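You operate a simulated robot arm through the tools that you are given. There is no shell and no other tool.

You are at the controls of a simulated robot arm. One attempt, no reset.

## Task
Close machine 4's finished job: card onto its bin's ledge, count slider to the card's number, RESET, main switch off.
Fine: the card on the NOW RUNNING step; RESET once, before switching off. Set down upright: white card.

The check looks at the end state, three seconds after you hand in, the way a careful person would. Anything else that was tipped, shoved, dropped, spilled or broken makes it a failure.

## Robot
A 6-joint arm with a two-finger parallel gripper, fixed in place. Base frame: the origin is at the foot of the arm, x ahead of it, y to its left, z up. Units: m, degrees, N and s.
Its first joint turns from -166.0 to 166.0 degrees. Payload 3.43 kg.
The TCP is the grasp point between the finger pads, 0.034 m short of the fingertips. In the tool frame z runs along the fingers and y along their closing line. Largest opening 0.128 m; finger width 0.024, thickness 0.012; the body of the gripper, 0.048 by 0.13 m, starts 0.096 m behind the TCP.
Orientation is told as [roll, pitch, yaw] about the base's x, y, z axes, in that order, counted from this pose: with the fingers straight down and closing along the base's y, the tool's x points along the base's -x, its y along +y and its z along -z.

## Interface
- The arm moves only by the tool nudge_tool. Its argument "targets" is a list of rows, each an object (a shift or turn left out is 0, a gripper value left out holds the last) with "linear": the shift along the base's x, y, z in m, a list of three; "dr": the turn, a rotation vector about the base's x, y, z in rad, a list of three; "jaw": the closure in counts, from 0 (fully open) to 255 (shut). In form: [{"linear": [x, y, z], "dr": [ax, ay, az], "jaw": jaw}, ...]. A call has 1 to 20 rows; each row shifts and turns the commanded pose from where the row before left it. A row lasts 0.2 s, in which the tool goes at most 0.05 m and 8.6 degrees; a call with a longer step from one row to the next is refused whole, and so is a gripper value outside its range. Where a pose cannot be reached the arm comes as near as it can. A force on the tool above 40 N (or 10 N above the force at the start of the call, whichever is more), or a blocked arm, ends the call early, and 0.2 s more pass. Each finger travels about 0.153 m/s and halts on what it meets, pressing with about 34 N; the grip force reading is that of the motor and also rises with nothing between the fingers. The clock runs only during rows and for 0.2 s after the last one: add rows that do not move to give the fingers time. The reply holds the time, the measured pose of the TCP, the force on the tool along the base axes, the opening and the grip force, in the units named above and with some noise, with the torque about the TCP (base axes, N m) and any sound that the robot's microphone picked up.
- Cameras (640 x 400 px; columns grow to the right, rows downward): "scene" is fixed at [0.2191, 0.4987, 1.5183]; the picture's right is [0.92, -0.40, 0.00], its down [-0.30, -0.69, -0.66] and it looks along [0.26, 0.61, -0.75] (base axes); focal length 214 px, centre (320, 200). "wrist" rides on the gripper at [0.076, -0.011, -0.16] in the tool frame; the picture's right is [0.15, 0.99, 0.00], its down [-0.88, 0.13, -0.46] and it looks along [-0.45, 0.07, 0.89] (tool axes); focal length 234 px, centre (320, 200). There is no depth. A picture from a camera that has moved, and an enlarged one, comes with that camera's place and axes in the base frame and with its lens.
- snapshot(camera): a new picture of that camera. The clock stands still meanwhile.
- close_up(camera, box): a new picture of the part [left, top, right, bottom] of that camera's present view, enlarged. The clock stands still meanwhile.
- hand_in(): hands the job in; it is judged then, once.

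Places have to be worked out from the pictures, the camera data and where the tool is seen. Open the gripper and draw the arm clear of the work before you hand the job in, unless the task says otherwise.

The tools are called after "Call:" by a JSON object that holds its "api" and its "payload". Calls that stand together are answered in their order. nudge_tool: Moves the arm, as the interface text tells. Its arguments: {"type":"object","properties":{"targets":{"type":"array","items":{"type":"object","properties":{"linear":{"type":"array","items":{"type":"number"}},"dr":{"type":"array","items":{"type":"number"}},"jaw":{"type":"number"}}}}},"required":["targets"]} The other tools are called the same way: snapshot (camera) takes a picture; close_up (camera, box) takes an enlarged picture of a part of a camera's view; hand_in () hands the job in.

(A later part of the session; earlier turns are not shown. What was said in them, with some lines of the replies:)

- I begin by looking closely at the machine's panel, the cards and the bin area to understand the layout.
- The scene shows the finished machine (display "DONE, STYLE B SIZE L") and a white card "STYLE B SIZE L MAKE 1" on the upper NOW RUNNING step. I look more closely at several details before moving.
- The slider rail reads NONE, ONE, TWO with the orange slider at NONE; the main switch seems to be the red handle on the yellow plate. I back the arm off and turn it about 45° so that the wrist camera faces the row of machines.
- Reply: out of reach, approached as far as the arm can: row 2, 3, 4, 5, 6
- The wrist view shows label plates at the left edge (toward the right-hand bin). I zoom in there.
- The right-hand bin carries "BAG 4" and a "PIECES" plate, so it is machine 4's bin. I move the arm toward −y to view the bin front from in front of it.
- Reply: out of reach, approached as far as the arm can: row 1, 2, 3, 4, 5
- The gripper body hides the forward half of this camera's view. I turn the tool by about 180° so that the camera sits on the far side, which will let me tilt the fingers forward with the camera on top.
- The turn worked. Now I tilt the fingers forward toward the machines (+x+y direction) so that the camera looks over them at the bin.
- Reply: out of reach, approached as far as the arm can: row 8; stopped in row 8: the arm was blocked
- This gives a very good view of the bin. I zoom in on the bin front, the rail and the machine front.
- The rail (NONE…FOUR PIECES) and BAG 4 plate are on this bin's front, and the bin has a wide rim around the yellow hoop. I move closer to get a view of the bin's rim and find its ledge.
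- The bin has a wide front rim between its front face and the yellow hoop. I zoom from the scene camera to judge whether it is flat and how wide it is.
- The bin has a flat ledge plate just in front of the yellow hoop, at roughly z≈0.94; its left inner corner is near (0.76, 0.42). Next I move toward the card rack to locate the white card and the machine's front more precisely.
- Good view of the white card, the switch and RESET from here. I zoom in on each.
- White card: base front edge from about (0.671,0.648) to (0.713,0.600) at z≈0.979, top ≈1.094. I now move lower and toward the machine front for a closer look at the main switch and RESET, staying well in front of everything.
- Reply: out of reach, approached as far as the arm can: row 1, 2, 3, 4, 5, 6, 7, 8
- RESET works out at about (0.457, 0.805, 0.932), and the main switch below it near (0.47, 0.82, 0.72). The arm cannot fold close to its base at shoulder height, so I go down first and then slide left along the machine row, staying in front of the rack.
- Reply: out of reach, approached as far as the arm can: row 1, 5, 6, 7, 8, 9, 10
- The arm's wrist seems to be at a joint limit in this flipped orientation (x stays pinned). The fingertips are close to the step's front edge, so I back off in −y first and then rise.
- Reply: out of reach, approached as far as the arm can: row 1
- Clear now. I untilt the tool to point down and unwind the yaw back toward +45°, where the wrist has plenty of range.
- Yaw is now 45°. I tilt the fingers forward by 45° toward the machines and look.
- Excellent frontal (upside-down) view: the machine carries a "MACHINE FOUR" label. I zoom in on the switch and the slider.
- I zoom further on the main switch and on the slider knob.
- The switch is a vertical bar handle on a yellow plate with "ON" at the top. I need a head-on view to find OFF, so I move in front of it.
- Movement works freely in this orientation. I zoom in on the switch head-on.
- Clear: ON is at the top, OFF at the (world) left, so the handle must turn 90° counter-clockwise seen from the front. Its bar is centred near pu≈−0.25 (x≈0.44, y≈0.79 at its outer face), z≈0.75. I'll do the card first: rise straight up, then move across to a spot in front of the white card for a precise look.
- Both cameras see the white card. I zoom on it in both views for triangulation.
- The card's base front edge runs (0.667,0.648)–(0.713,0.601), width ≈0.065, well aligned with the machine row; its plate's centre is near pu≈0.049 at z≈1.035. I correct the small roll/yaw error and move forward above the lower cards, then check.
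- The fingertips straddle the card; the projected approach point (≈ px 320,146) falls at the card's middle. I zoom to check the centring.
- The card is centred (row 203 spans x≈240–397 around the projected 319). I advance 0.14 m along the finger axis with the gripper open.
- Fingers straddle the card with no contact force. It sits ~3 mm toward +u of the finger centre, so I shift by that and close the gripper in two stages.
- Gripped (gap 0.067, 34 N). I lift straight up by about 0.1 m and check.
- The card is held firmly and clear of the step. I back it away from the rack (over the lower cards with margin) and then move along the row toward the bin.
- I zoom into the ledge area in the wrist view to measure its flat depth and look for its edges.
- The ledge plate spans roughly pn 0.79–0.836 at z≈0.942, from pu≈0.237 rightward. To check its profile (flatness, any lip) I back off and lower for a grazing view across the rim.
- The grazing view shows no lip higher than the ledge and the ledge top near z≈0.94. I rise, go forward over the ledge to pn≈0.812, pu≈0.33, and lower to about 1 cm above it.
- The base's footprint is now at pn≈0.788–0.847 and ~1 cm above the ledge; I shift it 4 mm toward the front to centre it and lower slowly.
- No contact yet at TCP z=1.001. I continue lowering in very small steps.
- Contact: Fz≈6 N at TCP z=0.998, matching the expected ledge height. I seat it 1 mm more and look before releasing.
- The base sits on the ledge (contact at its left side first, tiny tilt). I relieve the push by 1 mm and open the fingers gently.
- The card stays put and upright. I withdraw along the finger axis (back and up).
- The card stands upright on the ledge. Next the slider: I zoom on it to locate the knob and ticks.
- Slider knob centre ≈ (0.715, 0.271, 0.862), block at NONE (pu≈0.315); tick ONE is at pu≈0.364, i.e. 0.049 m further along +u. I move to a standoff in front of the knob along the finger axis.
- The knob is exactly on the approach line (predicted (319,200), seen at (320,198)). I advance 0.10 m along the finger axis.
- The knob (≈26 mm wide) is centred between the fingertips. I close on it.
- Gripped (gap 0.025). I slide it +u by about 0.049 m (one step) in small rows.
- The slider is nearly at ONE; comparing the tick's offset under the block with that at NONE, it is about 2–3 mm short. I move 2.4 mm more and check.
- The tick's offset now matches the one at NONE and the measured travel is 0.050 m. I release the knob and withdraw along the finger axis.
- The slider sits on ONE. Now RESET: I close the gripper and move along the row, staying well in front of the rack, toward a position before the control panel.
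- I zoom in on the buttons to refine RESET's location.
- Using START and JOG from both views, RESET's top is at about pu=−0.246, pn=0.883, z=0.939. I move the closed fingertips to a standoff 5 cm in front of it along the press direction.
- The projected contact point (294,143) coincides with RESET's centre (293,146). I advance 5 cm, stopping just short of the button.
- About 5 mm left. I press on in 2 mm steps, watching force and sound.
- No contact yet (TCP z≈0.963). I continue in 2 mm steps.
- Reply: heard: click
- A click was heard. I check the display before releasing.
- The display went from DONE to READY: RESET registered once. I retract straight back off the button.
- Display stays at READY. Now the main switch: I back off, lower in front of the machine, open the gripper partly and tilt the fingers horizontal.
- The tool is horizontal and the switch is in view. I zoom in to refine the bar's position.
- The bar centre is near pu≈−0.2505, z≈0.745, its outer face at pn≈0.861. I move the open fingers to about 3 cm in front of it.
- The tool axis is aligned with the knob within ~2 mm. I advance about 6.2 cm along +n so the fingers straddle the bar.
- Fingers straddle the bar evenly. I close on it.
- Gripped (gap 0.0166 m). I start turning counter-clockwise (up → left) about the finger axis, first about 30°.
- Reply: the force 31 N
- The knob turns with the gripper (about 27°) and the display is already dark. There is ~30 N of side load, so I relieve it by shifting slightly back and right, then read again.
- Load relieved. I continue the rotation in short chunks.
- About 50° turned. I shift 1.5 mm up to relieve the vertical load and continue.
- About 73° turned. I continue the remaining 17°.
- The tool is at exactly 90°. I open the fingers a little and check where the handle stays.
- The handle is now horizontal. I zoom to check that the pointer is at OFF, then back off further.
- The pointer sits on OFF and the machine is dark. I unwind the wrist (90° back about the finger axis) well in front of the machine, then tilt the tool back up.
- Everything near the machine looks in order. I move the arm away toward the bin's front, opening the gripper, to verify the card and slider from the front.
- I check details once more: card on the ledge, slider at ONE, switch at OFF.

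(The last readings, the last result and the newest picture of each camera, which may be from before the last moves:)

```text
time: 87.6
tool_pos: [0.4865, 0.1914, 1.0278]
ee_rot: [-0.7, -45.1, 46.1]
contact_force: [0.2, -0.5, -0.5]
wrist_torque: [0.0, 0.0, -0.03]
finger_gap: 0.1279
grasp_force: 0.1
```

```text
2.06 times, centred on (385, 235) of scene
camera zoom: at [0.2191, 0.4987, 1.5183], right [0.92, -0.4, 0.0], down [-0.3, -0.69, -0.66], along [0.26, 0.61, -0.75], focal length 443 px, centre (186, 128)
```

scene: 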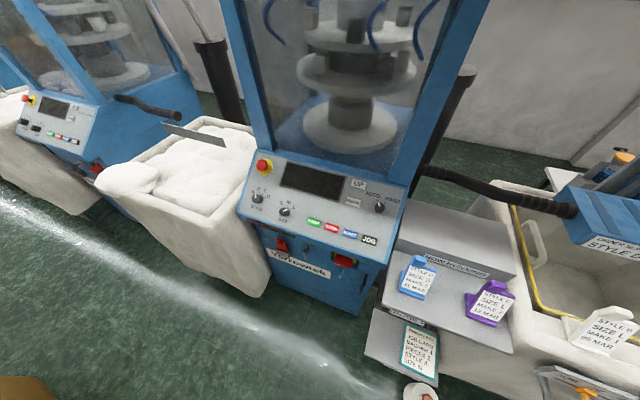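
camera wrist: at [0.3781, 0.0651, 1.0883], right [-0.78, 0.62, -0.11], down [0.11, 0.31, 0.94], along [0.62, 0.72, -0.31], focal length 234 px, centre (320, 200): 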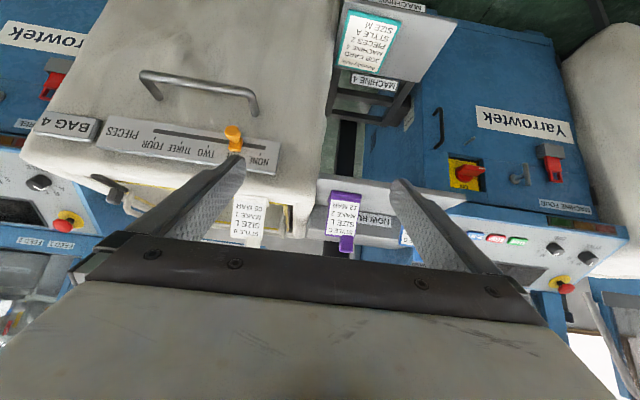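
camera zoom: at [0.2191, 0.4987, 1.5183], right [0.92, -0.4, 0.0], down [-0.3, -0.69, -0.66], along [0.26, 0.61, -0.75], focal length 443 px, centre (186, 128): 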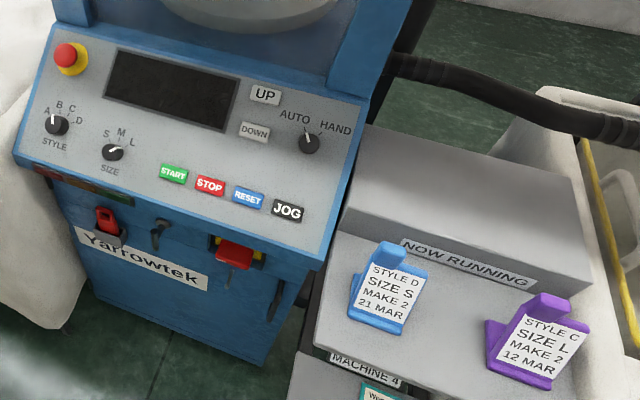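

All is as required: white card upright on the bin's ledge, slider on ONE, READY shown after the single RESET, switch at OFF, other cards untouched. I bring the arm back to its rest-like pose, clear of the work.

Call:
{"api": "nudge_tool", "payload": {"targets": [{"dr": [-0.0925, 0.0925, 0], "linear": [0, -0.01, 0.01]}, {"dr": [-0.0925, 0.0925, 0], "linear": [0, -0.01, 0.01]}, {"dr": [-0.0925, 0.0925, 0], "linear": [0, -0.01, 0.01]}, {"dr": [-0.0925, 0.0925, 0], "linear": [0, -0.01, 0.01]}, {"dr": [-0.0925, 0.0925, 0], "linear": [0, -0.01, 0.01]}, {"dr": [-0.0925, 0.0925, 0], "linear": [0, -0.01, 0.01]}, {"linear": [0, 0, 0]}]}}

Call:
{"api": "snapshot", "payload": {"camera": "scene"}}

```text
time: 89.2
tool_pos: [0.4864, 0.1311, 1.0886]
ee_rot: [0.0, 0.0, 45.7]
contact_force: [0.3, 0.2, -0.4]
wrist_torque: [0.04, 0.03, 0.0]
finger_gap: 0.128
grasp_force: 0.0
```

```text
taken
```

scene: 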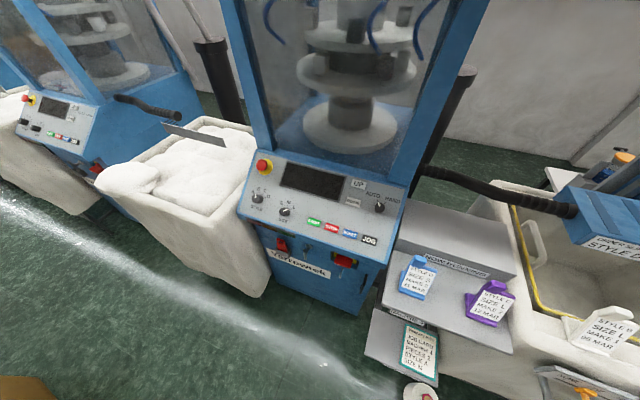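

The arm is clear with the gripper open, and the final scene shows everything in place. I hand the job in.

Call:
{"api": "hand_in", "payload": {}}

```text
The job is handed in.
```

Machine 4's job is closed and handed in. I don't have the check's result yet.

- **Card:** the white card (STYLE B, SIZE L, MAKE 1), taken from the NOW RUNNING step, stands upright on the front ledge of the BAG 4 bin. I took the flat strip just in front of the yellow hoop to be the ledge. The card's base seems to overhang it by a few millimetres at front and back, but the card has stayed put since I released it.
- **Count slider:** moved from NONE to ONE to match MAKE 1, and lined up with the ONE tick.
- **RESET:** pressed once. There was one click, and the display went from DONE to READY.
- **Main switch:** turned from ON to OFF after the RESET. The display is dark and the handle points at OFF.

The blue, purple and teal cards were not touched. The gripper is open and the arm is clear of the work.
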